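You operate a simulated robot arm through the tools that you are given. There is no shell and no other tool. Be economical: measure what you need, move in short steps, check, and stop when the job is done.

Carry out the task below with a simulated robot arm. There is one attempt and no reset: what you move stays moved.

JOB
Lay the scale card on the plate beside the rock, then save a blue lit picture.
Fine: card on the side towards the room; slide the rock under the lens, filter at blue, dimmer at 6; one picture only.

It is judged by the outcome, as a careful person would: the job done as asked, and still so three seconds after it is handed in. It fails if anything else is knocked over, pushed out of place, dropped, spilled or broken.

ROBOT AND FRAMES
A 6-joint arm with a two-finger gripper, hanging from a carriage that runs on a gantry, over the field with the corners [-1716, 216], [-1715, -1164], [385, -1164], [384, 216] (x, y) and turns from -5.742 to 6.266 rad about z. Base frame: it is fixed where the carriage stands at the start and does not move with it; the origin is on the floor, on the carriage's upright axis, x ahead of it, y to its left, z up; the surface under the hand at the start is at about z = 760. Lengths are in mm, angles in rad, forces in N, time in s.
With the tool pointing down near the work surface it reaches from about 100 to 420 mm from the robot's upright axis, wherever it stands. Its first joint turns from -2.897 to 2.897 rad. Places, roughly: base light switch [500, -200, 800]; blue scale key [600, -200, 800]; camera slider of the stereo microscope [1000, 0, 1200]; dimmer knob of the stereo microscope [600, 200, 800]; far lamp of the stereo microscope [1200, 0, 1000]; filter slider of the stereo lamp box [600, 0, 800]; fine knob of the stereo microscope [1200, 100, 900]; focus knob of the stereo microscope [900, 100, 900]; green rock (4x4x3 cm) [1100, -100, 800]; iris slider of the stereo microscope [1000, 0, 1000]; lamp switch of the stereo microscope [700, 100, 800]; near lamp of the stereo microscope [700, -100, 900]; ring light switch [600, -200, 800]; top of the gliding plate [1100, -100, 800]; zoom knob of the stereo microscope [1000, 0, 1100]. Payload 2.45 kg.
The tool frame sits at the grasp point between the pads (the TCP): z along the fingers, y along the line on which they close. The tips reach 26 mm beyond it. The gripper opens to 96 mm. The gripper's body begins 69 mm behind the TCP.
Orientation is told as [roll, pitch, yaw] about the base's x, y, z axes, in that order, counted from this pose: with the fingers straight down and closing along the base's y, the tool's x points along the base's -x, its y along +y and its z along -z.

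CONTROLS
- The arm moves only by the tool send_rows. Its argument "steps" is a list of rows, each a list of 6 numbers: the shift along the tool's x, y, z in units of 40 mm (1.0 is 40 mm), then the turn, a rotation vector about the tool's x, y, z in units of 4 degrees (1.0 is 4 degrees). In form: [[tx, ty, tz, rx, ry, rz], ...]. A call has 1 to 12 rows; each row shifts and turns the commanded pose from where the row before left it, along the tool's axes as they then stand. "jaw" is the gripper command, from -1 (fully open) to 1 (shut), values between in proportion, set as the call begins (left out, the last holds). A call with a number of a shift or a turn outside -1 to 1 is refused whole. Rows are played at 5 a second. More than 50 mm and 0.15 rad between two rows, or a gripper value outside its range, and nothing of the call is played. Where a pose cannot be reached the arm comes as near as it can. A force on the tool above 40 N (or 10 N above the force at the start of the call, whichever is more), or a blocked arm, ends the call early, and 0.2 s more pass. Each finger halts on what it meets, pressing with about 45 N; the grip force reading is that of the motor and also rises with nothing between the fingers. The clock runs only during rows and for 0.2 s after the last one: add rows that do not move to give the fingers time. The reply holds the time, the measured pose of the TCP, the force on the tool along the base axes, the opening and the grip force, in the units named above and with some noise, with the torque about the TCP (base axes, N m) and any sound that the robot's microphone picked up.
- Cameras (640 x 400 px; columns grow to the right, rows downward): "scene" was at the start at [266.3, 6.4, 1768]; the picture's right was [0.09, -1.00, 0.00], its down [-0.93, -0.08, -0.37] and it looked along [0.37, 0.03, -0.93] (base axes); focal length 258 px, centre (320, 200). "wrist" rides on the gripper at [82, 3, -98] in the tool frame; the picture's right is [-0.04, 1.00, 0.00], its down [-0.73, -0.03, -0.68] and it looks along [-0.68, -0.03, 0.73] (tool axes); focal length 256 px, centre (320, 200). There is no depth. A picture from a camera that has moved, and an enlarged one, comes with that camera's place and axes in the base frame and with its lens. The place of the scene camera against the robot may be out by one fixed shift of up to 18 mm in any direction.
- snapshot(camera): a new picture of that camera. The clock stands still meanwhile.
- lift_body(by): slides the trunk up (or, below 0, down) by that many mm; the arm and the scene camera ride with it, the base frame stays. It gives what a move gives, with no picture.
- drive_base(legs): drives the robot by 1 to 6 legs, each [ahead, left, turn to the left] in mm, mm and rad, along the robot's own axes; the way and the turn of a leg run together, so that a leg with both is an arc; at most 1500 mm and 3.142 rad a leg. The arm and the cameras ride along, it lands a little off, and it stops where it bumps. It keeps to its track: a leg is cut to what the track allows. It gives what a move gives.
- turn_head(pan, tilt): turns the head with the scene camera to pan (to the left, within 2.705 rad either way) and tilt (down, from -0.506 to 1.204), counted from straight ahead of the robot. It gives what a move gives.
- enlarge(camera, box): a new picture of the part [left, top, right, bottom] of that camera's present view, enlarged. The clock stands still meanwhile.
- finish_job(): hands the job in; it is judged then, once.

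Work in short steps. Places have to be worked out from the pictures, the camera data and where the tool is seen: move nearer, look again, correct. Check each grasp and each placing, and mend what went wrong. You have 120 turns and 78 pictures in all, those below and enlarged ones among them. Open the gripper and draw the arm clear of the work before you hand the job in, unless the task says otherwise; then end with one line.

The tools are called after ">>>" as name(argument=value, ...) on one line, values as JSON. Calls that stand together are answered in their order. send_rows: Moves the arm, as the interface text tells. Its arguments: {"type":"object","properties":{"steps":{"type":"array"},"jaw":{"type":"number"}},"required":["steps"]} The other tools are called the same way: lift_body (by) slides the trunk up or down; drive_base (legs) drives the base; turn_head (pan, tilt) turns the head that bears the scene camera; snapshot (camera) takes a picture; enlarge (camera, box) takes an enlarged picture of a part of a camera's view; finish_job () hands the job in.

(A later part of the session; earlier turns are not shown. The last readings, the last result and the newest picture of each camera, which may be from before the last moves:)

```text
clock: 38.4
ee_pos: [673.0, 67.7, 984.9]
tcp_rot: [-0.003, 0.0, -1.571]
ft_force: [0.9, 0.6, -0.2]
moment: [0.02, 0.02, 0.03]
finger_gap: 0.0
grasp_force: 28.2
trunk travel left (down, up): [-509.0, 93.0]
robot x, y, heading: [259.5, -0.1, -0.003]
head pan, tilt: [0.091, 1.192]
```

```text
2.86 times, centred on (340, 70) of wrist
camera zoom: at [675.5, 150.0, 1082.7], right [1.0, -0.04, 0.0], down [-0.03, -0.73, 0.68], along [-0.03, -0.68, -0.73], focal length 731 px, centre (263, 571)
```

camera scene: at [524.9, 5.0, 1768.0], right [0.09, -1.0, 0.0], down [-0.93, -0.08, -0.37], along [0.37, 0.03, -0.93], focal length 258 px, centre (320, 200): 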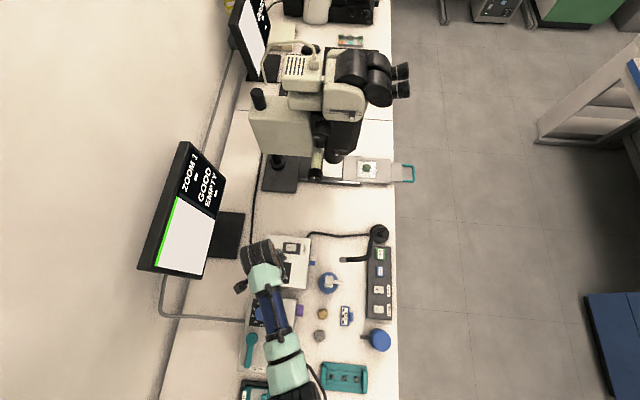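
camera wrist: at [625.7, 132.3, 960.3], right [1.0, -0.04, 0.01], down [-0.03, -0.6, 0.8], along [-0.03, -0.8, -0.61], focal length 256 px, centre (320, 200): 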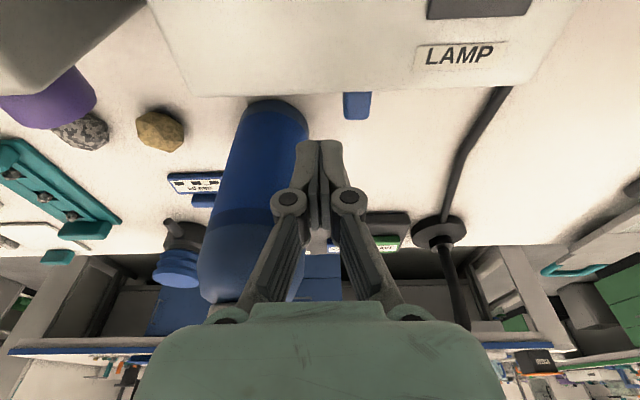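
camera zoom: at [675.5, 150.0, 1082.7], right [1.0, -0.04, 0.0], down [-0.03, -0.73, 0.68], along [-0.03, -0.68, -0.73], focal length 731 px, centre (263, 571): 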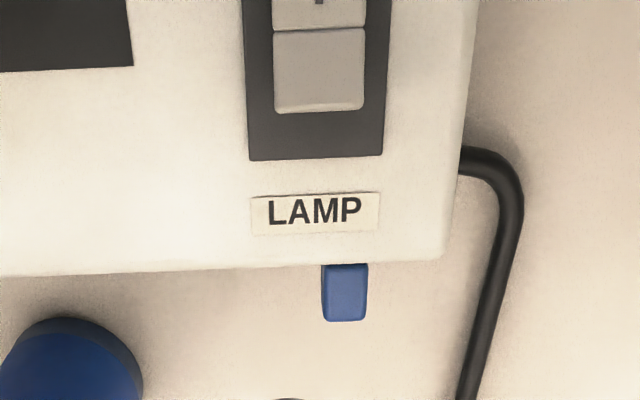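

Tab is now ~6 mm short of the slot end (arm reach limit). I drive 60 mm ahead, go back down and push the rest.

>>> drive_base(legs=[[60, 0, 0]])

>>> send_rows(steps=[[0, -0.75, 0, 0, 0, 0], [0, -0.75, 0, 0, 0, 0], [-0.3, 0, 0, 0, -0.83, 0], [-0.3, 0, 0, 0, -0.83, 0], [-0.3, 0, 0, 0, -0.83, 0], [0.17, 0, 0.98, 0, 0, 0], [0.17, 0, 0.98, 0, 0, 0]])

```text
clock: 39.3
ee_pos: [732.8, 67.8, 984.3]
tcp_rot: [-0.002, 0.002, -1.57]
ft_force: [-0.3, 0.9, 0.2]
moment: [0.01, 0.02, 0.02]
finger_gap: 0.0
grasp_force: 28.7
trunk travel left (down, up): [-509.0, 93.0]
robot x, y, heading: [317.0, -0.2, -0.006]
head pan, tilt: [0.091, 1.192]
```

```text
clock: 40.9
ee_pos: [671.4, 33.6, 906.4]
tcp_rot: [-0.003, -0.173, -1.57]
ft_force: [0.8, -0.5, -0.6]
moment: [-0.01, -0.01, 0.0]
finger_gap: 0.1
grasp_force: 28.2
trunk travel left (down, up): [-509.0, 93.0]
robot x, y, heading: [319.1, -0.7, -0.002]
head pan, tilt: [0.091, 1.192]
```

>>> send_rows(steps=[[0.16, 0, 0.9, 0, 0, 0], [0.15, 0.05, 0.86, 0, 0, 0], [0, 0.1, 0, 0, 0, 0], [0, 0.1, 0, 0, 0, 0], [0, 0.1, 0, 0, 0, 0], [0, 0.1, 0, 0, 0, 0], [0, 0.1, 0, 0, 0, 0]])

>>> enlarge(camera="wrist", box=[220, 60, 460, 220])

```text
clock: 42.5
ee_pos: [689.9, 31.6, 834.0]
tcp_rot: [-0.007, -0.177, -1.57]
ft_force: [-9.8, -0.9, 3.7]
moment: [-0.02, 0.08, 0.08]
finger_gap: 0.3
grasp_force: 28.6
trunk travel left (down, up): [-509.0, 93.0]
robot x, y, heading: [317.2, -1.5, -0.006]
head pan, tilt: [0.091, 1.192]
```

```text
2.50 times, centred on (340, 140) of wrist
camera zoom: at [693.2, 129.5, 916.4], right [1.0, -0.04, 0.0], down [-0.02, -0.6, 0.8], along [-0.03, -0.8, -0.6], focal length 640 px, centre (270, 350)
```

zoom: 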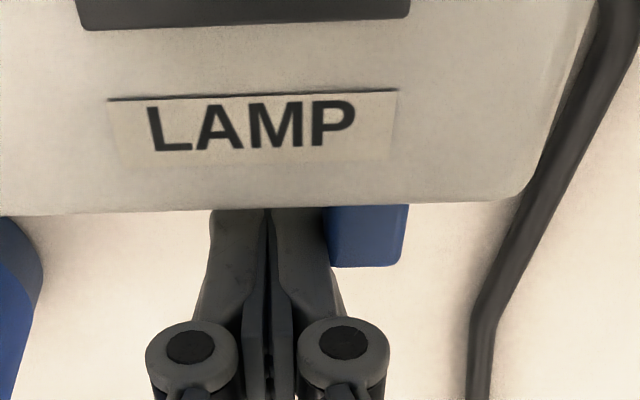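

End stop felt (−9.8 N): filter fully at BLUE. I retreat up, then turn the hand back to yaw 0.

>>> send_rows(steps=[[0, -0.2, 0, 0, 0, 0], [-0.14, -0.1, -0.8, 0, 0, 0], [-0.17, 0, -0.98, 0, 0, 0], [-0.17, 0, -0.98, 0, 0, 0], [-0.17, 0, -0.98, 0, 0, 0], [0.3, 0, -0.5, 0, 0.83, 0], [0.3, 0, -0.5, 0, 0.83, 0], [0.3, 0, -0.5, 0, 0.83, 0], [0.5, 0, -0.5, 0, 0, -1], [0, 0, 0, 0, 0, -1], [0, 0, 0, 0, 0, -1], [0, 0, 0, 0, 0, -1]])

>>> send_rows(steps=[[0, 0, 0, 0, 0, -1], [0, 0, 0, 0, 0, -1], [0, 0, 0, 0, 0, -1], [0, 0, 0, 0, 0, -1], [0, 0, 0, 0, 0, -1], [0, 0, 0, 0, 0, -1], [0, 0, 0, 0, 0, -1], [0, 0, 0, 0, 0, -1], [0, 0, 0, 0, 0, -1], [0, 0, 0, 0, 0, -1]], jaw=-1)

>>> send_rows(steps=[[0, 0, 0, 0, 0, -1], [0, 0, 0, 0, 0, -1], [0, 0, 0, 0, 0, -1], [0, 0, 0, 0, 0, -1], [0, 0, 0, 0, 0, -1], [0, 0, 0, 0, 0, -1], [0, 0, 0, 0, 0, -1], [0, 0, 0, 0, 0, -1], [0, 0, 0, 0, 0, -0.5]])

>>> drive_base(legs=[[200, 0, 0]])

```text
clock: 45.1
ee_pos: [681.8, 94.8, 1062.2]
tcp_rot: [-0.002, 0.0, -1.291]
ft_force: [-0.8, -0.2, 0.8]
moment: [-0.01, -0.02, 0.02]
finger_gap: 0.1
grasp_force: 28.0
trunk travel left (down, up): [-509.0, 93.0]
robot x, y, heading: [319.5, -0.6, -0.003]
head pan, tilt: [0.091, 1.192]
```

```text
clock: 47.3
ee_pos: [680.1, 96.1, 1062.7]
tcp_rot: [-0.002, 0.003, -0.592]
ft_force: [0.0, 0.2, -1.2]
moment: [-0.01, 0.03, -0.01]
finger_gap: 96.0
grasp_force: 0.0
trunk travel left (down, up): [-509.0, 93.0]
robot x, y, heading: [319.9, 0.9, -0.002]
head pan, tilt: [0.091, 1.192]
```

```text
clock: 49.3
ee_pos: [682.8, 95.2, 1061.9]
tcp_rot: [0.0, 0.003, 0.001]
ft_force: [-0.5, -0.6, 0.2]
moment: [0.01, 0.0, -0.01]
finger_gap: 96.1
grasp_force: 0.0
trunk travel left (down, up): [-509.0, 93.0]
robot x, y, heading: [314.3, -2.0, -0.001]
head pan, tilt: [0.091, 1.192]
```

```text
clock: 50.9
ee_pos: [749.6, 93.6, 1061.6]
tcp_rot: [0.001, 0.001, -0.002]
ft_force: [-0.5, 0.0, 0.2]
moment: [0.02, 0.01, 0.01]
finger_gap: 96.1
grasp_force: 0.1
trunk travel left (down, up): [-509.0, 93.0]
robot x, y, heading: [384.4, -2.0, -0.007]
head pan, tilt: [0.091, 1.192]
cut short: leg 1
```

The track ends at x = 384, so the plate (x≈1066) needs a tilted, extended arm. I lift the trunk and drive into the free room to test reach safely, clear of the lamp neck.

>>> lift_body(by=90)

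>>> drive_base(legs=[[0, -500, 0]])

>>> turn_head(pan=0.5, tilt=0.75)

>>> snapshot(camera="scene")

```text
clock: 52.2
ee_pos: [749.3, 92.8, 1152.2]
tcp_rot: [0.001, 0.0, -0.004]
ft_force: [-0.2, 0.3, -0.9]
moment: [-0.03, 0.04, 0.0]
finger_gap: 96.0
grasp_force: 0.1
trunk travel left (down, up): [-599.0, 3.0]
robot x, y, heading: [384.4, -3.5, -0.007]
head pan, tilt: [0.091, 1.192]
```

```text
clock: 55.1
ee_pos: [744.5, -408.0, 1151.4]
tcp_rot: [0.0, 0.002, -0.007]
ft_force: [-0.6, 0.2, -0.5]
moment: [0.01, -0.03, 0.01]
finger_gap: 96.3
grasp_force: 0.2
trunk travel left (down, up): [-599.0, 3.0]
robot x, y, heading: [378.0, -501.4, -0.006]
head pan, tilt: [0.091, 1.192]
```

```text
clock: 56.0
ee_pos: [745.5, -408.0, 1152.2]
tcp_rot: [-0.001, 0.002, -0.006]
ft_force: [0.7, -0.4, 1.3]
moment: [-0.01, -0.03, -0.02]
finger_gap: 95.9
grasp_force: 0.1
trunk travel left (down, up): [-599.0, 3.0]
robot x, y, heading: [380.0, -503.3, -0.01]
head pan, tilt: [0.499, 0.75]
```

```text
39 pictures are left
camera scene: at [663.7, -463.1, 1889.2], right [0.47, -0.88, 0.0], down [-0.6, -0.32, -0.73], along [0.65, 0.34, -0.68], focal length 258 px, centre (320, 200)
```

scene: 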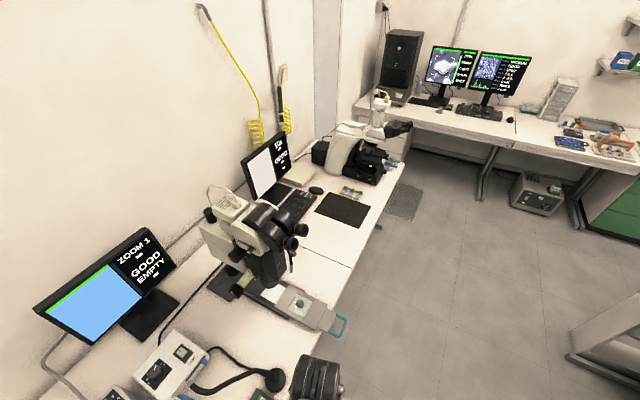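

Clear room side. I lower the trunk 260 and extend forward while pitching the hand to find the reach.

>>> lift_body(by=-260)

>>> send_rows(steps=[[0, 0, 0, 0, -1, 0], [0, 0, 0, 0, -1, 0], [0, 0, 0, 0, -1, 0], [0, 0, 0, 0, -1, 0], [0, 0, 0, 0, -1, 0], [0, 0, 0, 0, -1, 0], [0, 0, 0, 0, -1, 0], [0, 0, 0, 0, -1, 0], [0, 0, 0, 0, -1, 0], [0, 0, 0, 0, -1, 0]])

>>> send_rows(steps=[[-0.75, 0, 0.63, 0, 0, 0], [-0.75, 0, 0.63, 0, 0, 0], [-0.75, 0, 0.63, 0, 0, 0], [-0.75, 0, 0.63, 0, 0, 0], [-0.75, 0, 0.63, 0, 0, 0], [-0.75, 0, 0.63, 0, 0, 0], [-0.75, 0, 0.63, 0, 0, 0], [-0.75, 0, 0.63, 0, 0, 0], [-0.75, 0, 0.63, 0, 0, 0]])

```text
clock: 58.7
ee_pos: [746.7, -408.0, 891.5]
tcp_rot: [0.0, 0.002, -0.006]
ft_force: [-0.3, -1.0, -1.1]
moment: [-0.04, -0.02, 0.0]
finger_gap: 96.0
grasp_force: 0.2
trunk travel left (down, up): [-339.0, 263.0]
robot x, y, heading: [377.3, -504.4, -0.009]
head pan, tilt: [0.499, 0.75]
```

```text
clock: 60.9
ee_pos: [746.2, -406.9, 891.6]
tcp_rot: [-0.001, -0.698, -0.005]
ft_force: [0.5, 0.0, -0.4]
moment: [-0.02, -0.03, 0.01]
finger_gap: 96.1
grasp_force: 0.0
trunk travel left (down, up): [-339.0, 263.0]
robot x, y, heading: [379.0, -500.6, -0.008]
head pan, tilt: [0.499, 0.75]
```

```text
clock: 62.9
ee_pos: [1091.3, -406.4, 894.9]
tcp_rot: [0.002, -0.696, -0.006]
ft_force: [-1.0, 0.2, -0.1]
moment: [-0.01, -0.11, 0.01]
finger_gap: 96.0
grasp_force: 0.1
out of reach, approached as far as the arm can: row 9
trunk travel left (down, up): [-339.0, 263.0]
robot x, y, heading: [379.6, -499.4, -0.011]
head pan, tilt: [0.499, 0.75]
```

Reach with 40° pitch is ~717 mm – enough. I turn the hand 180° about its own axis so the camera is on top looking straight down at the fingertips.

>>> send_rows(steps=[[0.75, 0, -0.63, 0, 0, 0], [0.75, 0, -0.63, 0, 0, 0], [0.75, 0, -0.63, 0, 0, 0], [0.75, 0, -0.63, 0, 0, 0], [0.75, 0, -0.63, 0, 0, 0], [0, 0, 0, 0, 0, -1], [0, 0, 0, 0, 0, -1], [0, 0, 0, 0, 0, -1], [0, 0, 0, 0, 0, -1], [0, 0, 0, 0, 0, -1], [0, 0, 0, 0, 0, -1], [0, 0, 0, 0, 0, -1]])

>>> send_rows(steps=[[0, 0, 0, 0, 0, -1], [0, 0, 0, 0, 0, -1], [0, 0, 0, 0, 0, -1], [0, 0, 0, 0, 0, -1], [0, 0, 0, 0, 0, -1], [0, 0, 0, 0, 0, -1], [0, 0, 0, 0, 0, -1], [0, 0, 0, 0, 0, -1], [0, 0, 0, 0, 0, -1], [0, 0, 0, 0, 0, -1], [0, 0, 0, 0, 0, -1], [0, 0, 0, 0, 0, -1]])

>>> send_rows(steps=[[0, 0, 0, 0, 0, -1], [0, 0, 0, 0, 0, -1], [0, 0, 0, 0, 0, -1], [0, 0, 0, 0, 0, -1], [0, 0, 0, 0, 0, -1], [0, 0, 0, 0, 0, -1], [0, 0, 0, 0, 0, -1], [0, 0, 0, 0, 0, -1], [0, 0, 0, 0, 0, -1], [0, 0, 0, 0, 0, -1], [0, 0, 0, 0, 0, -1], [0, 0, 0, 0, 0, -1]])

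>>> send_rows(steps=[[0, 0, 0, 0, 0, -1], [0, 0, 0, 0, 0, -1], [0, 0, 0, 0, 0, -1], [0, 0, 0, 0, 0, -1], [0, 0, 0, 0, 0, -1], [0, 0, 0, 0, 0, -1], [0, 0, 0, 0, 0, -1], [0, 0, 0, 0, 0, -1], [0, 0, 0, 0, 0, -1], [0, 0, 0, 0, 0, -1], [0, 0, 0, 0, 0, -1], [0, 0, 0, 0, 0, -1]])

```text
clock: 65.5
ee_pos: [894.7, -408.4, 896.2]
tcp_rot: [-0.376, -0.602, 0.603]
ft_force: [-0.3, 0.3, -0.1]
moment: [-0.01, -0.01, -0.02]
finger_gap: 96.0
grasp_force: 0.0
trunk travel left (down, up): [-339.0, 263.0]
robot x, y, heading: [378.3, -501.6, -0.01]
head pan, tilt: [0.499, 0.75]
```

```text
clock: 68.1
ee_pos: [894.6, -407.9, 895.9]
tcp_rot: [-0.681, -0.154, 1.379]
ft_force: [0.0, 0.2, -0.1]
moment: [-0.01, 0.0, -0.01]
finger_gap: 96.2
grasp_force: 0.1
trunk travel left (down, up): [-339.0, 263.0]
robot x, y, heading: [381.8, -501.6, -0.008]
head pan, tilt: [0.499, 0.75]
```

```text
clock: 70.7
ee_pos: [894.4, -406.3, 895.2]
tcp_rot: [-0.606, 0.37, 2.042]
ft_force: [0.0, -0.3, -0.6]
moment: [0.01, 0.01, -0.04]
finger_gap: 96.2
grasp_force: 0.0
trunk travel left (down, up): [-339.0, 263.0]
robot x, y, heading: [375.4, -500.7, -0.008]
head pan, tilt: [0.499, 0.75]
```

```text
clock: 73.3
ee_pos: [895.7, -406.7, 895.3]
tcp_rot: [-0.115, 0.69, 2.956]
ft_force: [-0.7, -0.2, 0.3]
moment: [0.0, 0.0, 0.0]
finger_gap: 96.0
grasp_force: 0.0
trunk travel left (down, up): [-339.0, 263.0]
robot x, y, heading: [381.6, -501.9, -0.006]
head pan, tilt: [0.499, 0.75]
```

Two more rows complete the turn; then I drive back and left so the hand comes above the card's tab (~(478,-106)).

>>> send_rows(steps=[[0, 0, 0, 0, 0, -1], [0, 0, 0, 0, 0, -1]], jaw=0.1)

>>> lift_body(by=80)

>>> drive_base(legs=[[-418, 0, 0], [0, 300, 0]])

>>> snapshot(camera="wrist")

```text
clock: 73.9
ee_pos: [894.2, -407.7, 895.4]
tcp_rot: [0.001, 0.697, 3.138]
ft_force: [-0.8, -0.3, -0.7]
moment: [-0.02, 0.0, 0.0]
finger_gap: 43.2
grasp_force: 0.1
trunk travel left (down, up): [-339.0, 263.0]
robot x, y, heading: [377.9, -503.2, -0.01]
head pan, tilt: [0.499, 0.75]
```

```text
clock: 75.1
ee_pos: [894.2, -407.5, 976.3]
tcp_rot: [-0.001, 0.697, 3.137]
ft_force: [-0.1, 0.8, 0.8]
moment: [-0.02, 0.0, 0.01]
finger_gap: 43.2
grasp_force: 0.0
trunk travel left (down, up): [-419.0, 183.0]
robot x, y, heading: [380.7, -504.8, -0.015]
head pan, tilt: [0.499, 0.75]
```

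```text
clock: 79.3
ee_pos: [474.0, -88.2, 975.7]
tcp_rot: [0.0, 0.697, -3.134]
ft_force: [-0.1, -1.4, 0.7]
moment: [0.01, 0.03, -0.01]
finger_gap: 43.0
grasp_force: 0.0
trunk travel left (down, up): [-419.0, 183.0]
robot x, y, heading: [-41.6, -189.6, 0.006]
head pan, tilt: [0.499, 0.75]
```

```text
38 pictures are left
camera wrist: at [472.8, -91.8, 1103.7], right [-0.02, -1.0, -0.03], down [-1.0, 0.02, 0.05], along [-0.05, 0.03, -1.0], focal length 256 px, centre (320, 200)
```

wrist: 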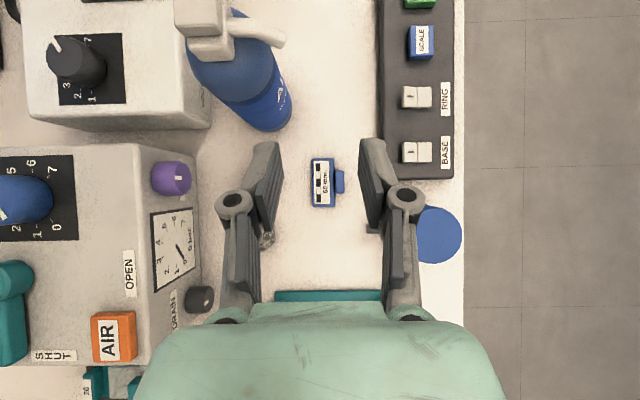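

The view is ideal. I check the jar's spout near the finger before descending.

>>> enlarge(camera="wrist", box=[290, 140, 480, 280])

>>> turn_head(pan=-0.1, tilt=1.2)

>>> snapshot(camera="scene")

```text
2.86 times, centred on (385, 210) of wrist
camera zoom: at [472.8, -91.8, 1103.7], right [-0.02, -1.0, -0.03], down [-1.0, 0.02, 0.05], along [-0.05, 0.03, -1.0], focal length 731 px, centre (134, 171)
```

zoom: 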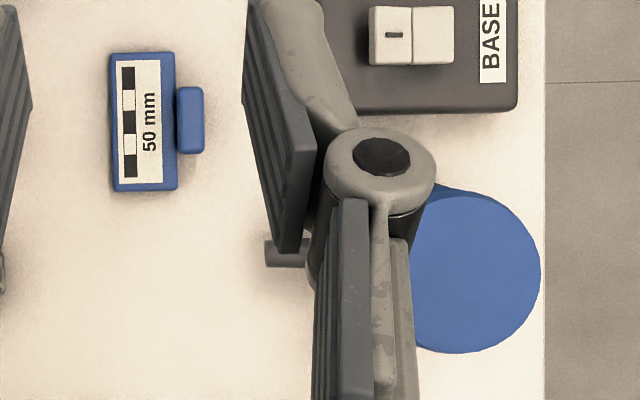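

```text
clock: 80.3
ee_pos: [473.8, -89.4, 975.4]
tcp_rot: [0.001, 0.695, -3.135]
ft_force: [-0.1, -0.4, 1.3]
moment: [0.0, -0.04, -0.04]
finger_gap: 43.2
grasp_force: 0.0
trunk travel left (down, up): [-419.0, 183.0]
robot x, y, heading: [-37.7, -190.4, 0.001]
head pan, tilt: [-0.099, 1.201]
```

```text
36 pictures are left
camera scene: at [226.6, -192.7, 1677.6], right [-0.1, -1.0, 0.0], down [-0.93, 0.09, -0.36], along [0.36, -0.04, -0.93], focal length 258 px, centre (320, 200)
```

scene: 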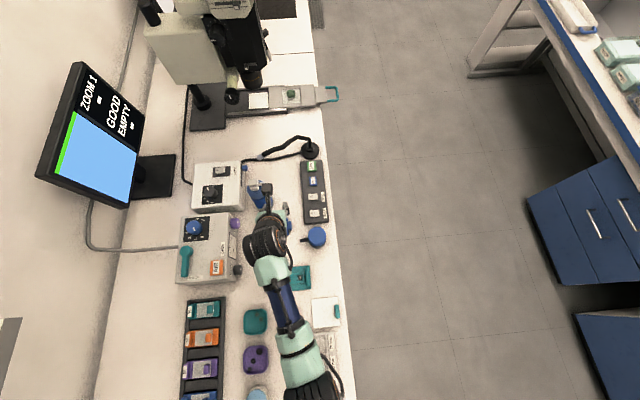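

The spout sits low, well under the hand's body. I move over the tab and descend to z≈850, narrowing the fingers to 30 mm.

>>> send_rows(steps=[[0, 0.475, 0, 0, 0, 0], [-0.67, 0, 0.8, 0, 0, 0], [-0.67, 0, 0.8, 0, 0, 0], [-0.67, 0, 0.8, 0, 0, 0]], jaw=0.36)

>>> enlarge(camera="wrist", box=[200, 80, 440, 240])

```text
clock: 81.3
ee_pos: [475.3, -108.8, 849.8]
tcp_rot: [0.0, 0.698, -3.137]
ft_force: [-0.3, 0.4, -0.2]
moment: [-0.02, 0.03, 0.02]
finger_gap: 30.4
grasp_force: 0.1
trunk travel left (down, up): [-419.0, 183.0]
robot x, y, heading: [-40.3, -188.0, 0.002]
head pan, tilt: [-0.099, 1.201]
```

```text
2.50 times, centred on (320, 160) of wrist
camera zoom: at [474.4, -111.2, 978.4], right [-0.02, -1.0, -0.03], down [-1.0, 0.02, 0.05], along [-0.05, 0.03, -1.0], focal length 640 px, centre (320, 300)
```

zoom: 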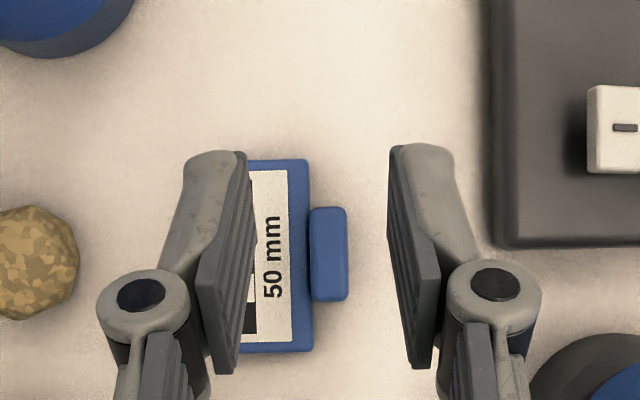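

Tab centred. I lower the last 50 mm with contact watch.

>>> send_rows(steps=[[-0.47, 0, 0.5, 0, 0, 0], [-0.25, 0, 0.3, 0, 0, 0], [-0.18, 0, 0.2, 0, 0, 0]])

>>> enlarge(camera="wrist", box=[200, 80, 440, 240])

```text
clock: 82.1
ee_pos: [473.5, -110.3, 797.5]
tcp_rot: [-0.001, 0.695, -3.137]
ft_force: [0.0, -0.6, -0.5]
moment: [0.04, -0.02, -0.02]
finger_gap: 30.8
grasp_force: 0.1
trunk travel left (down, up): [-419.0, 183.0]
robot x, y, heading: [-43.8, -189.5, 0.006]
head pan, tilt: [-0.099, 1.201]
```

```text
2.50 times, centred on (320, 160) of wrist
camera zoom: at [471.5, -112.6, 925.5], right [-0.02, -1.0, -0.03], down [-1.0, 0.02, 0.05], along [-0.05, 0.03, -1.0], focal length 640 px, centre (320, 300)
```

zoom: 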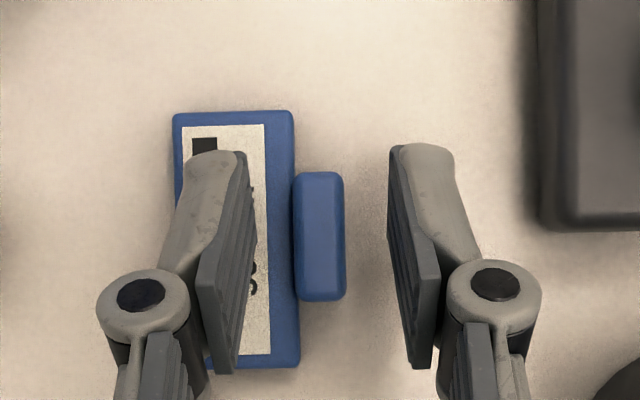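

>>> send_rows(steps=[[-0.03, 0, 0.04, 0, 0, 0], [0, 0, 0, 0, 0, 0], [0, 0, 0, 0, 0, 0], [0, 0, 0, 0, 0, 0]], jaw=1)

>>> enlarge(camera="wrist", box=[200, 80, 440, 240])

```text
clock: 83.1
ee_pos: [472.3, -109.8, 796.4]
tcp_rot: [-0.001, 0.698, -3.135]
ft_force: [-0.8, -0.7, 4.9]
moment: [-0.01, -0.02, 0.0]
finger_gap: 10.6
grasp_force: 37.6
trunk travel left (down, up): [-419.0, 183.0]
robot x, y, heading: [-39.6, -188.5, -0.003]
head pan, tilt: [-0.099, 1.201]
```

```text
2.50 times, centred on (320, 160) of wrist
camera zoom: at [471.5, -112.2, 924.2], right [-0.02, -1.0, -0.03], down [-1.0, 0.02, 0.05], along [-0.05, 0.03, -1.0], focal length 640 px, centre (320, 300)
```

zoom: 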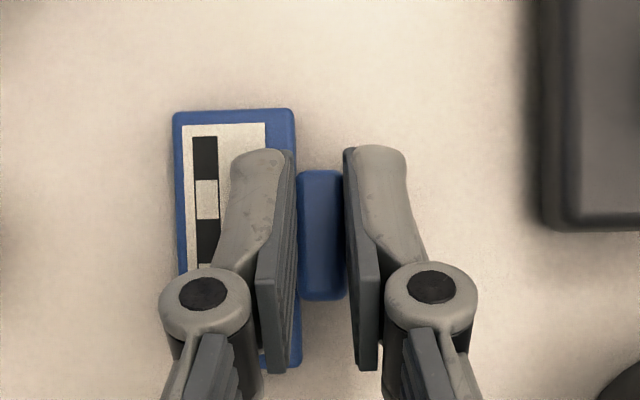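

Held at 10.6 mm. I lift 40 mm and check.

>>> send_rows(steps=[[0.32, 0, -0.385, 0, 0, 0], [0.32, 0, -0.385, 0, 0, 0]])

>>> enlarge(camera="wrist", box=[200, 80, 440, 240])

```text
clock: 83.7
ee_pos: [471.5, -108.6, 836.3]
tcp_rot: [0.0, 0.697, -3.135]
ft_force: [0.2, 1.1, -0.5]
moment: [0.01, -0.01, 0.0]
finger_gap: 10.6
grasp_force: 37.8
trunk travel left (down, up): [-419.0, 183.0]
robot x, y, heading: [-41.3, -186.1, 0.001]
head pan, tilt: [-0.099, 1.201]
```

```text
2.50 times, centred on (320, 160) of wrist
camera zoom: at [470.5, -110.9, 964.5], right [-0.02, -1.0, -0.03], down [-1.0, 0.02, 0.05], along [-0.05, 0.03, -1.0], focal length 640 px, centre (320, 300)
```

zoom: 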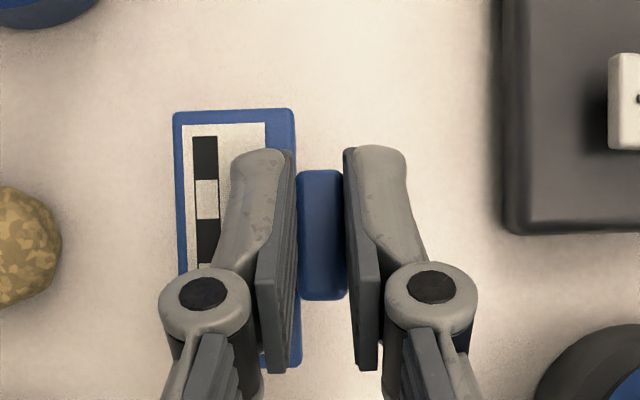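

The card is held level. I lift the trunk, drive out to the room side and ahead, and look at the plate and lamp neck.

>>> lift_body(by=110)

>>> drive_base(legs=[[0, -310, 0], [425, 0, 0]])

>>> turn_head(pan=0.45, tilt=0.95)

>>> snapshot(camera="scene")

```text
clock: 85.2
ee_pos: [471.2, -108.1, 947.2]
tcp_rot: [-0.002, 0.696, -3.135]
ft_force: [-0.5, -0.2, -0.5]
moment: [-0.03, 0.0, -0.01]
finger_gap: 10.4
grasp_force: 37.9
trunk travel left (down, up): [-529.0, 73.0]
robot x, y, heading: [-36.3, -185.7, -0.004]
head pan, tilt: [-0.099, 1.201]
```

```text
clock: 89.4
ee_pos: [892.2, -413.1, 947.0]
tcp_rot: [0.0, 0.697, -3.142]
ft_force: [0.1, -0.5, -0.1]
moment: [0.02, 0.02, 0.01]
finger_gap: 10.7
grasp_force: 38.2
trunk travel left (down, up): [-529.0, 73.0]
robot x, y, heading: [383.5, -491.1, -0.008]
head pan, tilt: [-0.099, 1.201]
```

```text
clock: 90.4
ee_pos: [892.2, -413.1, 946.5]
tcp_rot: [-0.001, 0.697, -3.141]
ft_force: [-0.5, 0.1, -0.5]
moment: [-0.01, 0.0, 0.0]
finger_gap: 10.6
grasp_force: 38.3
trunk travel left (down, up): [-529.0, 73.0]
robot x, y, heading: [383.0, -492.3, 0.001]
head pan, tilt: [0.45, 0.949]
```

```text
31 pictures are left
camera scene: at [656.1, -458.4, 1803.7], right [0.43, -0.9, 0.0], down [-0.73, -0.35, -0.58], along [0.52, 0.25, -0.81], focal length 258 px, centre (320, 200)
```

scene: 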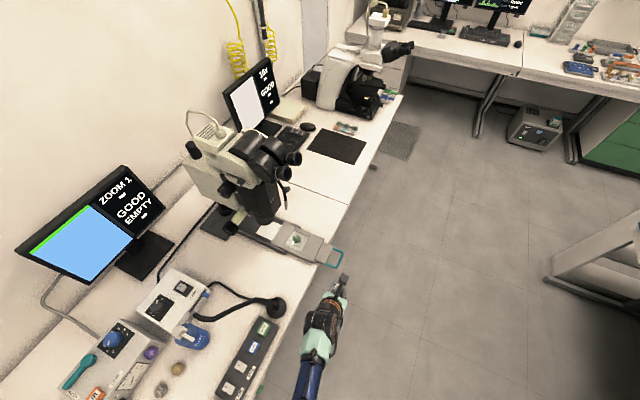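

>>> enlarge(camera="scene", box=[190, 200, 370, 330])

```text
3.08 times, centred on (280, 265) of scene
camera zoom: at [656.1, -458.4, 1803.7], right [0.43, -0.9, 0.0], down [-0.73, -0.35, -0.58], along [0.52, 0.25, -0.81], focal length 795 px, centre (443, 0)
```

zoom: 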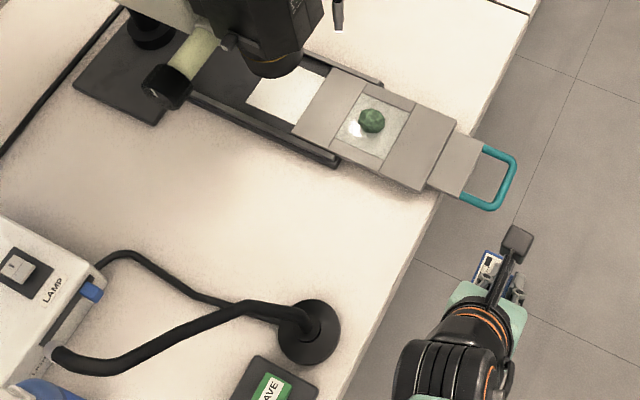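

Now I reshape the arm (up and forward) and lower the trunk here in the open, keeping the card at z≈880.

>>> send_rows(steps=[[0.73, 0, -0.29, 0, 0, 0], [0.73, 0, -0.29, 0, 0, 0], [0.73, 0, -0.29, 0, 0, 0], [0.73, 0, -0.29, 0, 0, 0]])

>>> lift_body(by=-175)

>>> drive_base(legs=[[0, 100, 0]])

>>> snapshot(camera="wrist")

```text
clock: 91.4
ee_pos: [954.8, -413.0, 1055.4]
tcp_rot: [-0.002, 0.694, -3.144]
ft_force: [-0.1, -0.5, 0.3]
moment: [0.0, -0.04, 0.01]
finger_gap: 10.6
grasp_force: 37.9
trunk travel left (down, up): [-529.0, 73.0]
robot x, y, heading: [380.7, -491.5, -0.009]
head pan, tilt: [0.45, 0.949]
```

```text
clock: 93.3
ee_pos: [955.6, -413.0, 881.1]
tcp_rot: [-0.001, 0.696, -3.142]
ft_force: [-0.2, -0.3, 0.3]
moment: [0.02, 0.01, -0.02]
finger_gap: 10.8
grasp_force: 38.2
trunk travel left (down, up): [-354.0, 248.0]
robot x, y, heading: [379.2, -489.3, -0.003]
head pan, tilt: [0.45, 0.949]
```

```text
clock: 94.5
ee_pos: [954.1, -316.9, 881.7]
tcp_rot: [0.0, 0.696, 3.142]
ft_force: [-0.2, 0.1, -0.4]
moment: [0.04, 0.02, 0.03]
finger_gap: 10.4
grasp_force: 37.9
trunk travel left (down, up): [-354.0, 248.0]
robot x, y, heading: [379.6, -392.8, -0.004]
head pan, tilt: [0.45, 0.949]
```

```text
29 pictures are left
camera wrist: at [953.4, -319.1, 1009.4], right [-0.03, -1.0, -0.03], down [-1.0, 0.03, 0.05], along [-0.05, 0.03, -1.0], focal length 256 px, centre (320, 200)
```

wrist: 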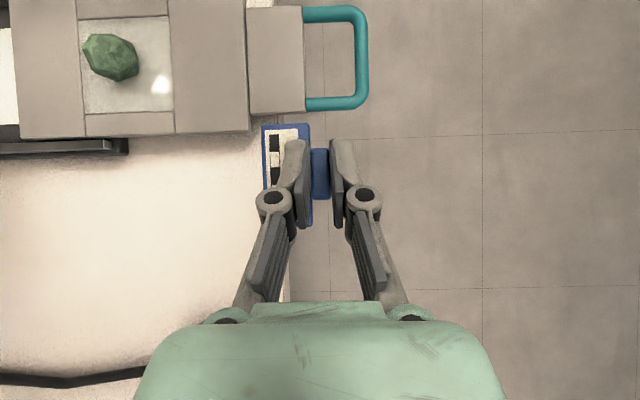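

>>> enlarge(camera="wrist", box=[0, 0, 330, 160])

```text
1.94 times, centred on (165, 80) of wrist
camera zoom: at [953.4, -319.1, 1009.4], right [-0.03, -1.0, -0.03], down [-1.0, 0.03, 0.05], along [-0.05, 0.03, -1.0], focal length 496 px, centre (621, 433)
```

zoom: 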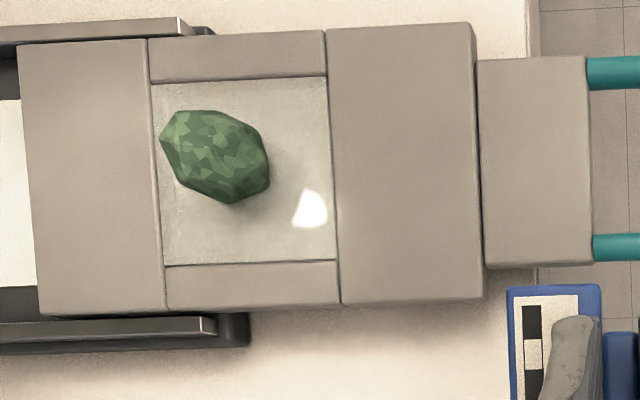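

Rock is near (1056,-159); I aim the card centre at (1057,-200), so TCP (1050,-222). I move there at travel height and look.

>>> send_rows(steps=[[0.46, -0.3, 0.385, 0, 0, 0], [0.46, -0.5, 0.385, 0, 0, 0], [0.46, -0.7, 0.385, 0, 0, 0], [0.46, -0.8, 0.385, 0, 0, 0]])

>>> snapshot(camera="wrist")

>>> snapshot(camera="scene")

```text
clock: 95.5
ee_pos: [1051.9, -226.4, 885.0]
tcp_rot: [0.0, 0.697, 3.143]
ft_force: [0.0, -0.6, -0.3]
moment: [0.0, -0.03, 0.0]
finger_gap: 10.6
grasp_force: 37.8
trunk travel left (down, up): [-354.0, 248.0]
robot x, y, heading: [379.8, -393.8, -0.005]
head pan, tilt: [0.45, 0.949]
```

```text
27 pictures are left
camera wrist: at [1050.2, -229.3, 1013.2], right [-0.03, -1.0, -0.03], down [-1.0, 0.03, 0.05], along [-0.05, 0.03, -1.0], focal length 256 px, centre (320, 200)
```

wrist: 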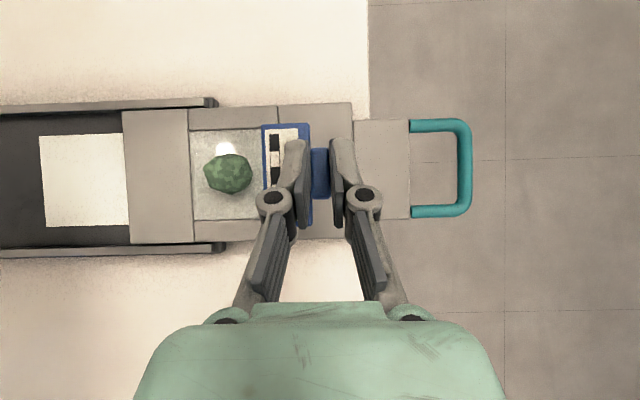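

```text
26 pictures are left
camera scene: at [656.7, -361.6, 1628.8], right [0.43, -0.9, 0.0], down [-0.73, -0.35, -0.58], along [0.53, 0.25, -0.81], focal length 258 px, centre (320, 200)
```

scene: 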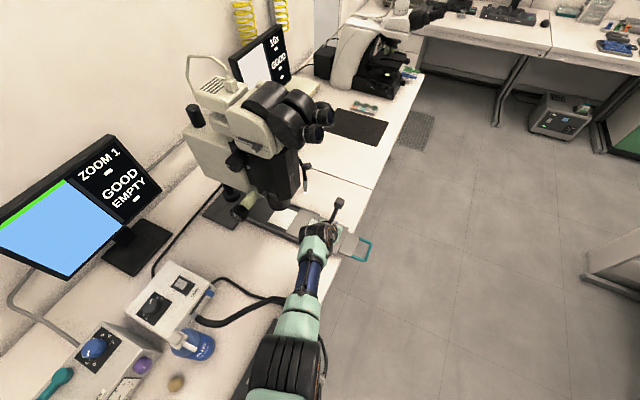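

Triangulating both views: rock centre (1063,-148), plate top ≈ 786. I shift the card to centre (1063,-189), lower to just above the plate and check.

>>> send_rows(steps=[[0.08, -0.38, 0.06, 0, 0, 0], [-0.39, 0, 0.46, 0, 0, 0], [-0.39, 0, 0.46, 0, 0, 0]])

>>> snapshot(camera="wrist")

```text
clock: 96.3
ee_pos: [1028.5, -206.0, 849.5]
tcp_rot: [-0.002, 0.697, -3.141]
ft_force: [0.3, -0.5, -0.3]
moment: [-0.01, 0.02, 0.01]
finger_gap: 10.3
grasp_force: 38.3
out of reach, approached as far as the arm can: row 2, 3
trunk travel left (down, up): [-354.0, 248.0]
robot x, y, heading: [382.5, -392.1, -0.006]
head pan, tilt: [0.45, 0.949]
```

```text
25 pictures are left
camera wrist: at [1028.1, -209.4, 977.3], right [-0.03, -1.0, -0.03], down [-1.0, 0.03, 0.05], along [-0.05, 0.03, -1.0], focal length 256 px, centre (320, 200)
```

wrist: 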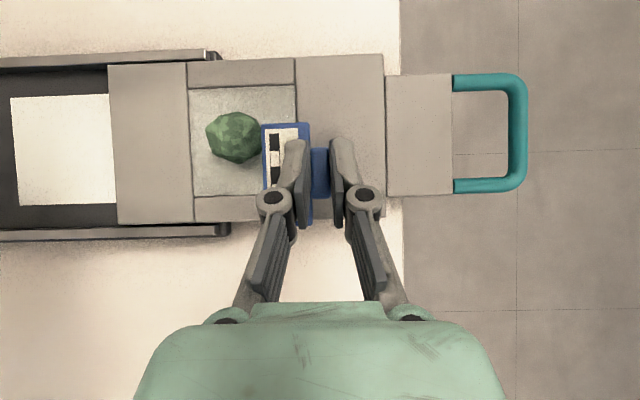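

The arm is at its limit here; I go back up to z 885 over the spot and lower the trunk instead.

>>> send_rows(steps=[[0.45, 0.07, -0.45, 0, 0, 0], [0.65, 0.07, 0.2, 0, 0, 0]])

```text
clock: 96.9
ee_pos: [1054.6, -205.8, 881.9]
tcp_rot: [0.0, 0.694, -3.142]
ft_force: [-1.0, 0.5, -0.8]
moment: [-0.04, -0.04, 0.02]
finger_gap: 10.5
grasp_force: 38.4
out of reach, approached as far as the arm can: row 1, 2
trunk travel left (down, up): [-354.0, 248.0]
robot x, y, heading: [380.4, -395.9, -0.002]
head pan, tilt: [0.45, 0.949]
```

>>> lift_body(by=-22)

>>> send_rows(steps=[[0, 0.17, 0, 0, 0, 0], [0.02, 0, -0.02, 0, 0, 0]])

```text
clock: 97.5
ee_pos: [1055.2, -206.9, 861.3]
tcp_rot: [0.0, 0.696, -3.14]
ft_force: [-0.5, 0.8, -0.1]
moment: [0.01, 0.01, 0.01]
finger_gap: 10.5
grasp_force: 37.7
trunk travel left (down, up): [-332.0, 270.0]
robot x, y, heading: [381.0, -396.2, -0.004]
head pan, tilt: [0.45, 0.949]
```

```text
clock: 98.1
ee_pos: [1053.3, -213.3, 860.3]
tcp_rot: [0.0, 0.697, -3.142]
ft_force: [-0.2, 0.1, -0.8]
moment: [0.0, -0.01, 0.0]
finger_gap: 10.7
grasp_force: 38.1
trunk travel left (down, up): [-332.0, 270.0]
robot x, y, heading: [382.3, -390.8, -0.003]
head pan, tilt: [0.45, 0.949]
```

In reach now. I lower the trunk 30 mm more and check the gap to the rock.

>>> lift_body(by=-30)

>>> enlarge(camera="wrist", box=[100, 40, 420, 240])

```text
clock: 98.9
ee_pos: [1053.9, -213.6, 830.7]
tcp_rot: [0.001, 0.696, -3.141]
ft_force: [0.1, 0.3, 0.2]
moment: [0.0, 0.06, 0.01]
finger_gap: 10.5
grasp_force: 37.9
trunk travel left (down, up): [-302.0, 300.0]
robot x, y, heading: [378.5, -392.1, -0.001]
head pan, tilt: [0.45, 0.949]
```

```text
2.00 times, centred on (260, 140) of wrist
camera zoom: at [1053.0, -215.8, 958.8], right [-0.03, -1.0, -0.03], down [-1.0, 0.03, 0.05], along [-0.05, 0.03, -1.0], focal length 512 px, centre (440, 320)
```

zoom: 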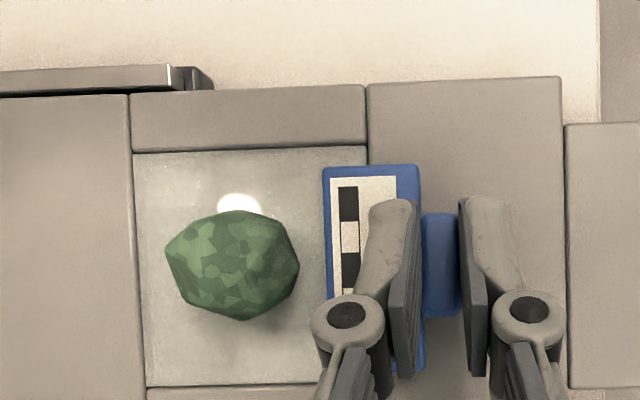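

Card is aligned with about 8 mm gap to the rock. I lower with the arm in 2 mm rows, watching force.

>>> send_rows(steps=[[-0.032, 0, 0.0385, 0, 0, 0], [-0.032, 0, 0.0385, 0, 0, 0], [-0.032, 0, 0.0385, 0, 0, 0], [0, 0, 0, 0, 0, 0]])

```text
clock: 99.9
ee_pos: [1053.1, -212.6, 825.0]
tcp_rot: [-0.003, 0.694, -3.141]
ft_force: [0.1, 0.0, -1.2]
moment: [-0.03, 0.04, 0.03]
finger_gap: 10.5
grasp_force: 38.2
trunk travel left (down, up): [-302.0, 300.0]
robot x, y, heading: [385.6, -391.6, -0.003]
head pan, tilt: [0.45, 0.949]
```

>>> send_rows(steps=[[-0.032, 0, 0.0385, 0, 0, 0], [0, 0, 0, 0, 0, 0], [-0.032, 0, 0.0385, 0, 0, 0], [0, 0, 0, 0, 0, 0]])

```text
clock: 100.9
ee_pos: [1052.8, -212.7, 824.5]
tcp_rot: [-0.001, 0.698, -3.142]
ft_force: [0.5, 0.0, -0.1]
moment: [0.03, -0.01, 0.0]
finger_gap: 10.6
grasp_force: 37.9
out of reach, approached as far as the arm can: row 3
trunk travel left (down, up): [-302.0, 300.0]
robot x, y, heading: [377.8, -396.0, -0.005]
head pan, tilt: [0.45, 0.949]
```

>>> lift_body(by=-3)

```text
clock: 101.4
ee_pos: [1054.2, -212.8, 823.2]
tcp_rot: [-0.002, 0.701, 3.142]
ft_force: [-4.6, -1.2, 15.8]
moment: [0.03, 0.21, 0.01]
finger_gap: 10.3
grasp_force: 37.3
trunk travel left (down, up): [-299.0, 303.0]
robot x, y, heading: [385.0, -390.3, -0.002]
head pan, tilt: [0.45, 0.949]
```

Contact (15.8 N). I relieve 1.5 mm, open modestly and raise straight up.

>>> lift_body(by=1.5)

>>> send_rows(steps=[[0, 0, 0, 0, 0, 0], [0, 0, 0, 0, 0, 0], [0, 0, 0, 0, 0, 0]], jaw=0.45)

>>> lift_body(by=70)

>>> snapshot(camera="wrist")

```text
clock: 101.9
ee_pos: [1054.7, -211.1, 822.5]
tcp_rot: [-0.001, 0.699, 3.141]
ft_force: [1.5, 1.0, 7.8]
moment: [0.04, -0.1, 0.01]
finger_gap: 10.4
grasp_force: 37.7
trunk travel left (down, up): [-301.0, 301.0]
robot x, y, heading: [380.8, -393.6, -0.004]
head pan, tilt: [0.45, 0.949]
```

```text
clock: 102.7
ee_pos: [1052.2, -212.1, 821.6]
tcp_rot: [0.0, 0.694, -3.142]
ft_force: [-0.6, -0.5, 1.4]
moment: [0.04, 0.01, -0.03]
finger_gap: 26.1
grasp_force: 0.0
trunk travel left (down, up): [-301.0, 301.0]
robot x, y, heading: [378.1, -389.4, -0.006]
head pan, tilt: [0.45, 0.949]
```

```text
clock: 103.8
ee_pos: [1052.1, -212.0, 893.7]
tcp_rot: [0.001, 0.696, -3.142]
ft_force: [0.8, -0.4, 0.6]
moment: [0.03, 0.0, -0.03]
finger_gap: 26.1
grasp_force: 0.2
trunk travel left (down, up): [-371.0, 231.0]
robot x, y, heading: [376.6, -392.0, -0.007]
head pan, tilt: [0.45, 0.949]
```

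```text
23 pictures are left
camera wrist: at [1051.2, -214.8, 1020.6], right [-0.03, -1.0, -0.03], down [-1.0, 0.03, 0.05], along [-0.05, 0.03, -1.0], focal length 256 px, centre (320, 200)
```

wrist: 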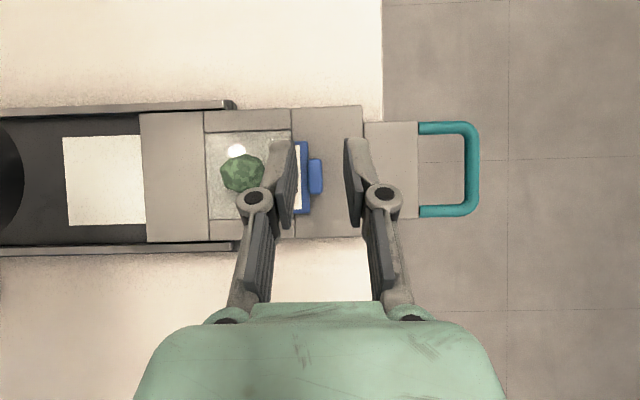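

The card lies flat beside the rock on the room side. Next I move out over the handle bar (y≈-355, z≈772), open to 40 mm and look.

>>> send_rows(steps=[[0, 0.9, 0, 0, 0, 0], [0, 0.9, 0, 0, 0, 0], [0.04, 0.9, 0.03, 0, 0, 0], [0.04, 0.88, 0.03, 0, 0, 0]], jaw=0.17)

>>> snapshot(camera="wrist")

```text
clock: 104.8
ee_pos: [1058.0, -354.0, 891.5]
tcp_rot: [0.002, 0.695, 3.139]
ft_force: [-0.1, 0.2, -0.7]
moment: [-0.01, 0.04, -0.05]
finger_gap: 39.9
grasp_force: 0.1
trunk travel left (down, up): [-371.0, 231.0]
robot x, y, heading: [381.2, -389.2, -0.006]
head pan, tilt: [0.45, 0.949]
```

```text
22 pictures are left
camera wrist: at [1057.0, -355.7, 1019.9], right [-0.04, -1.0, -0.02], down [-1.0, 0.04, 0.05], along [-0.05, 0.03, -1.0], focal length 256 px, centre (320, 200)
```

wrist: 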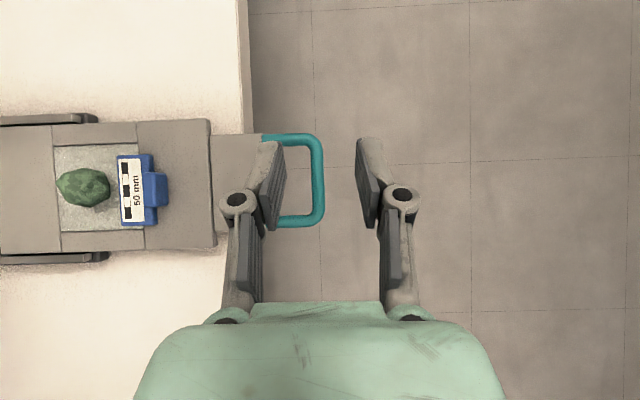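

Bar is at y≈-347. I shift 6 mm and lower the trunk 97 mm.

>>> send_rows(steps=[[0, -0.16, 0, 0, 0, 0]])

>>> lift_body(by=-97)

>>> snapshot(camera="wrist")

```text
clock: 105.2
ee_pos: [1057.4, -347.7, 891.7]
tcp_rot: [-0.001, 0.696, 3.14]
ft_force: [0.4, 0.7, 0.4]
moment: [0.0, -0.04, 0.0]
finger_gap: 39.6
grasp_force: 0.0
trunk travel left (down, up): [-371.0, 231.0]
robot x, y, heading: [380.7, -391.9, -0.009]
head pan, tilt: [0.45, 0.949]
```

```text
clock: 106.5
ee_pos: [1058.1, -348.6, 794.5]
tcp_rot: [-0.001, 0.697, 3.143]
ft_force: [-0.3, 0.1, -0.6]
moment: [-0.01, 0.0, 0.04]
finger_gap: 39.7
grasp_force: 0.1
trunk travel left (down, up): [-274.0, 328.0]
robot x, y, heading: [380.8, -395.8, -0.0]
head pan, tilt: [0.45, 0.949]
```

```text
21 pictures are left
camera wrist: at [1056.7, -350.8, 923.1], right [-0.03, -1.0, -0.03], down [-1.0, 0.03, 0.05], along [-0.05, 0.03, -1.0], focal length 256 px, centre (320, 200)
```

wrist: 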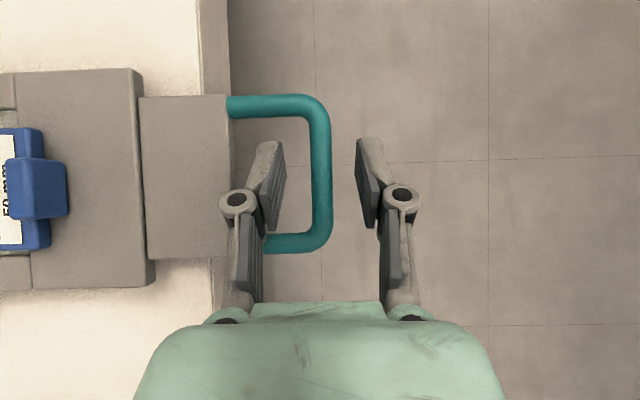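

Bar is centred between the fingers, inner finger inside the loop. I close on it.

>>> send_rows(steps=[[0, 0, 0, 0, 0, 0], [0, 0, 0, 0, 0, 0], [0, 0, 0, 0, 0, 0], [0, 0, 0, 0, 0, 0]], jaw=1)

```text
clock: 107.5
ee_pos: [1056.7, -349.3, 795.5]
tcp_rot: [0.001, 0.696, -3.141]
ft_force: [-0.9, 0.1, 0.8]
moment: [0.01, 0.06, 0.44]
finger_gap: 11.8
grasp_force: 38.8
trunk travel left (down, up): [-274.0, 328.0]
robot x, y, heading: [381.0, -393.2, -0.007]
head pan, tilt: [0.45, 0.949]
```

Gripped (11.8 mm). I slide the plate inwards gently, 40 mm first.

>>> send_rows(steps=[[0, -0.1, 0, 0, 0, 0], [0, -0.2, 0, 0, 0, 0], [0, -0.2, 0, 0, 0, 0], [0, -0.2, 0, 0, 0, 0], [0, -0.2, 0, 0, 0, 0], [0, -0.1, 0, 0, 0, 0]])

>>> snapshot(camera="wrist")

```text
clock: 108.9
ee_pos: [1057.5, -309.3, 795.3]
tcp_rot: [0.0, 0.694, -3.141]
ft_force: [-2.4, -1.3, 0.2]
moment: [0.02, -0.43, 0.39]
finger_gap: 11.2
grasp_force: 38.2
trunk travel left (down, up): [-274.0, 328.0]
robot x, y, heading: [378.5, -391.2, -0.006]
head pan, tilt: [0.45, 0.949]
```

```text
20 pictures are left
camera wrist: at [1056.7, -311.6, 923.1], right [-0.03, -1.0, -0.03], down [-1.0, 0.03, 0.05], along [-0.05, 0.03, -1.0], focal length 256 px, centre (320, 200)
```

wrist: 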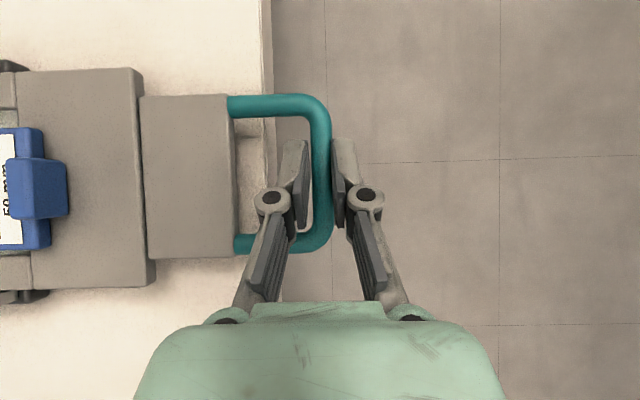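

Slides well, card rides along. I continue 80 mm.

>>> send_rows(steps=[[0, -0.1, 0, 0, 0, 0], [0, -0.2, 0, 0, 0, 0], [0, -0.2, 0, 0, 0, 0], [0, -0.2, 0, 0, 0, 0], [0, -0.2, 0, 0, 0, 0], [0, -0.2, 0, 0, 0, 0], [0, -0.2, 0, 0, 0, 0], [0, -0.2, 0, 0, 0, 0], [0, -0.2, 0, 0, 0, 0], [0, -0.2, 0, 0, 0, 0], [0, -0.1, 0, 0, 0, 0]])

>>> snapshot(camera="scene")

```text
clock: 111.3
ee_pos: [1057.1, -229.2, 796.6]
tcp_rot: [0.0, 0.696, 3.142]
ft_force: [9.1, -1.0, -8.4]
moment: [0.03, 0.08, 0.45]
finger_gap: 11.7
grasp_force: 38.5
trunk travel left (down, up): [-274.0, 328.0]
robot x, y, heading: [381.9, -393.8, -0.003]
head pan, tilt: [0.45, 0.949]
```

```text
19 pictures are left
camera scene: at [657.1, -361.8, 1548.3], right [0.43, -0.9, 0.0], down [-0.73, -0.35, -0.58], along [0.53, 0.25, -0.81], focal length 258 px, centre (320, 200)
```

scene: 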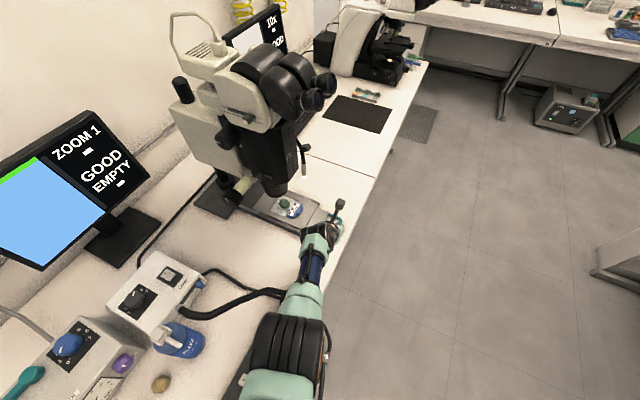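

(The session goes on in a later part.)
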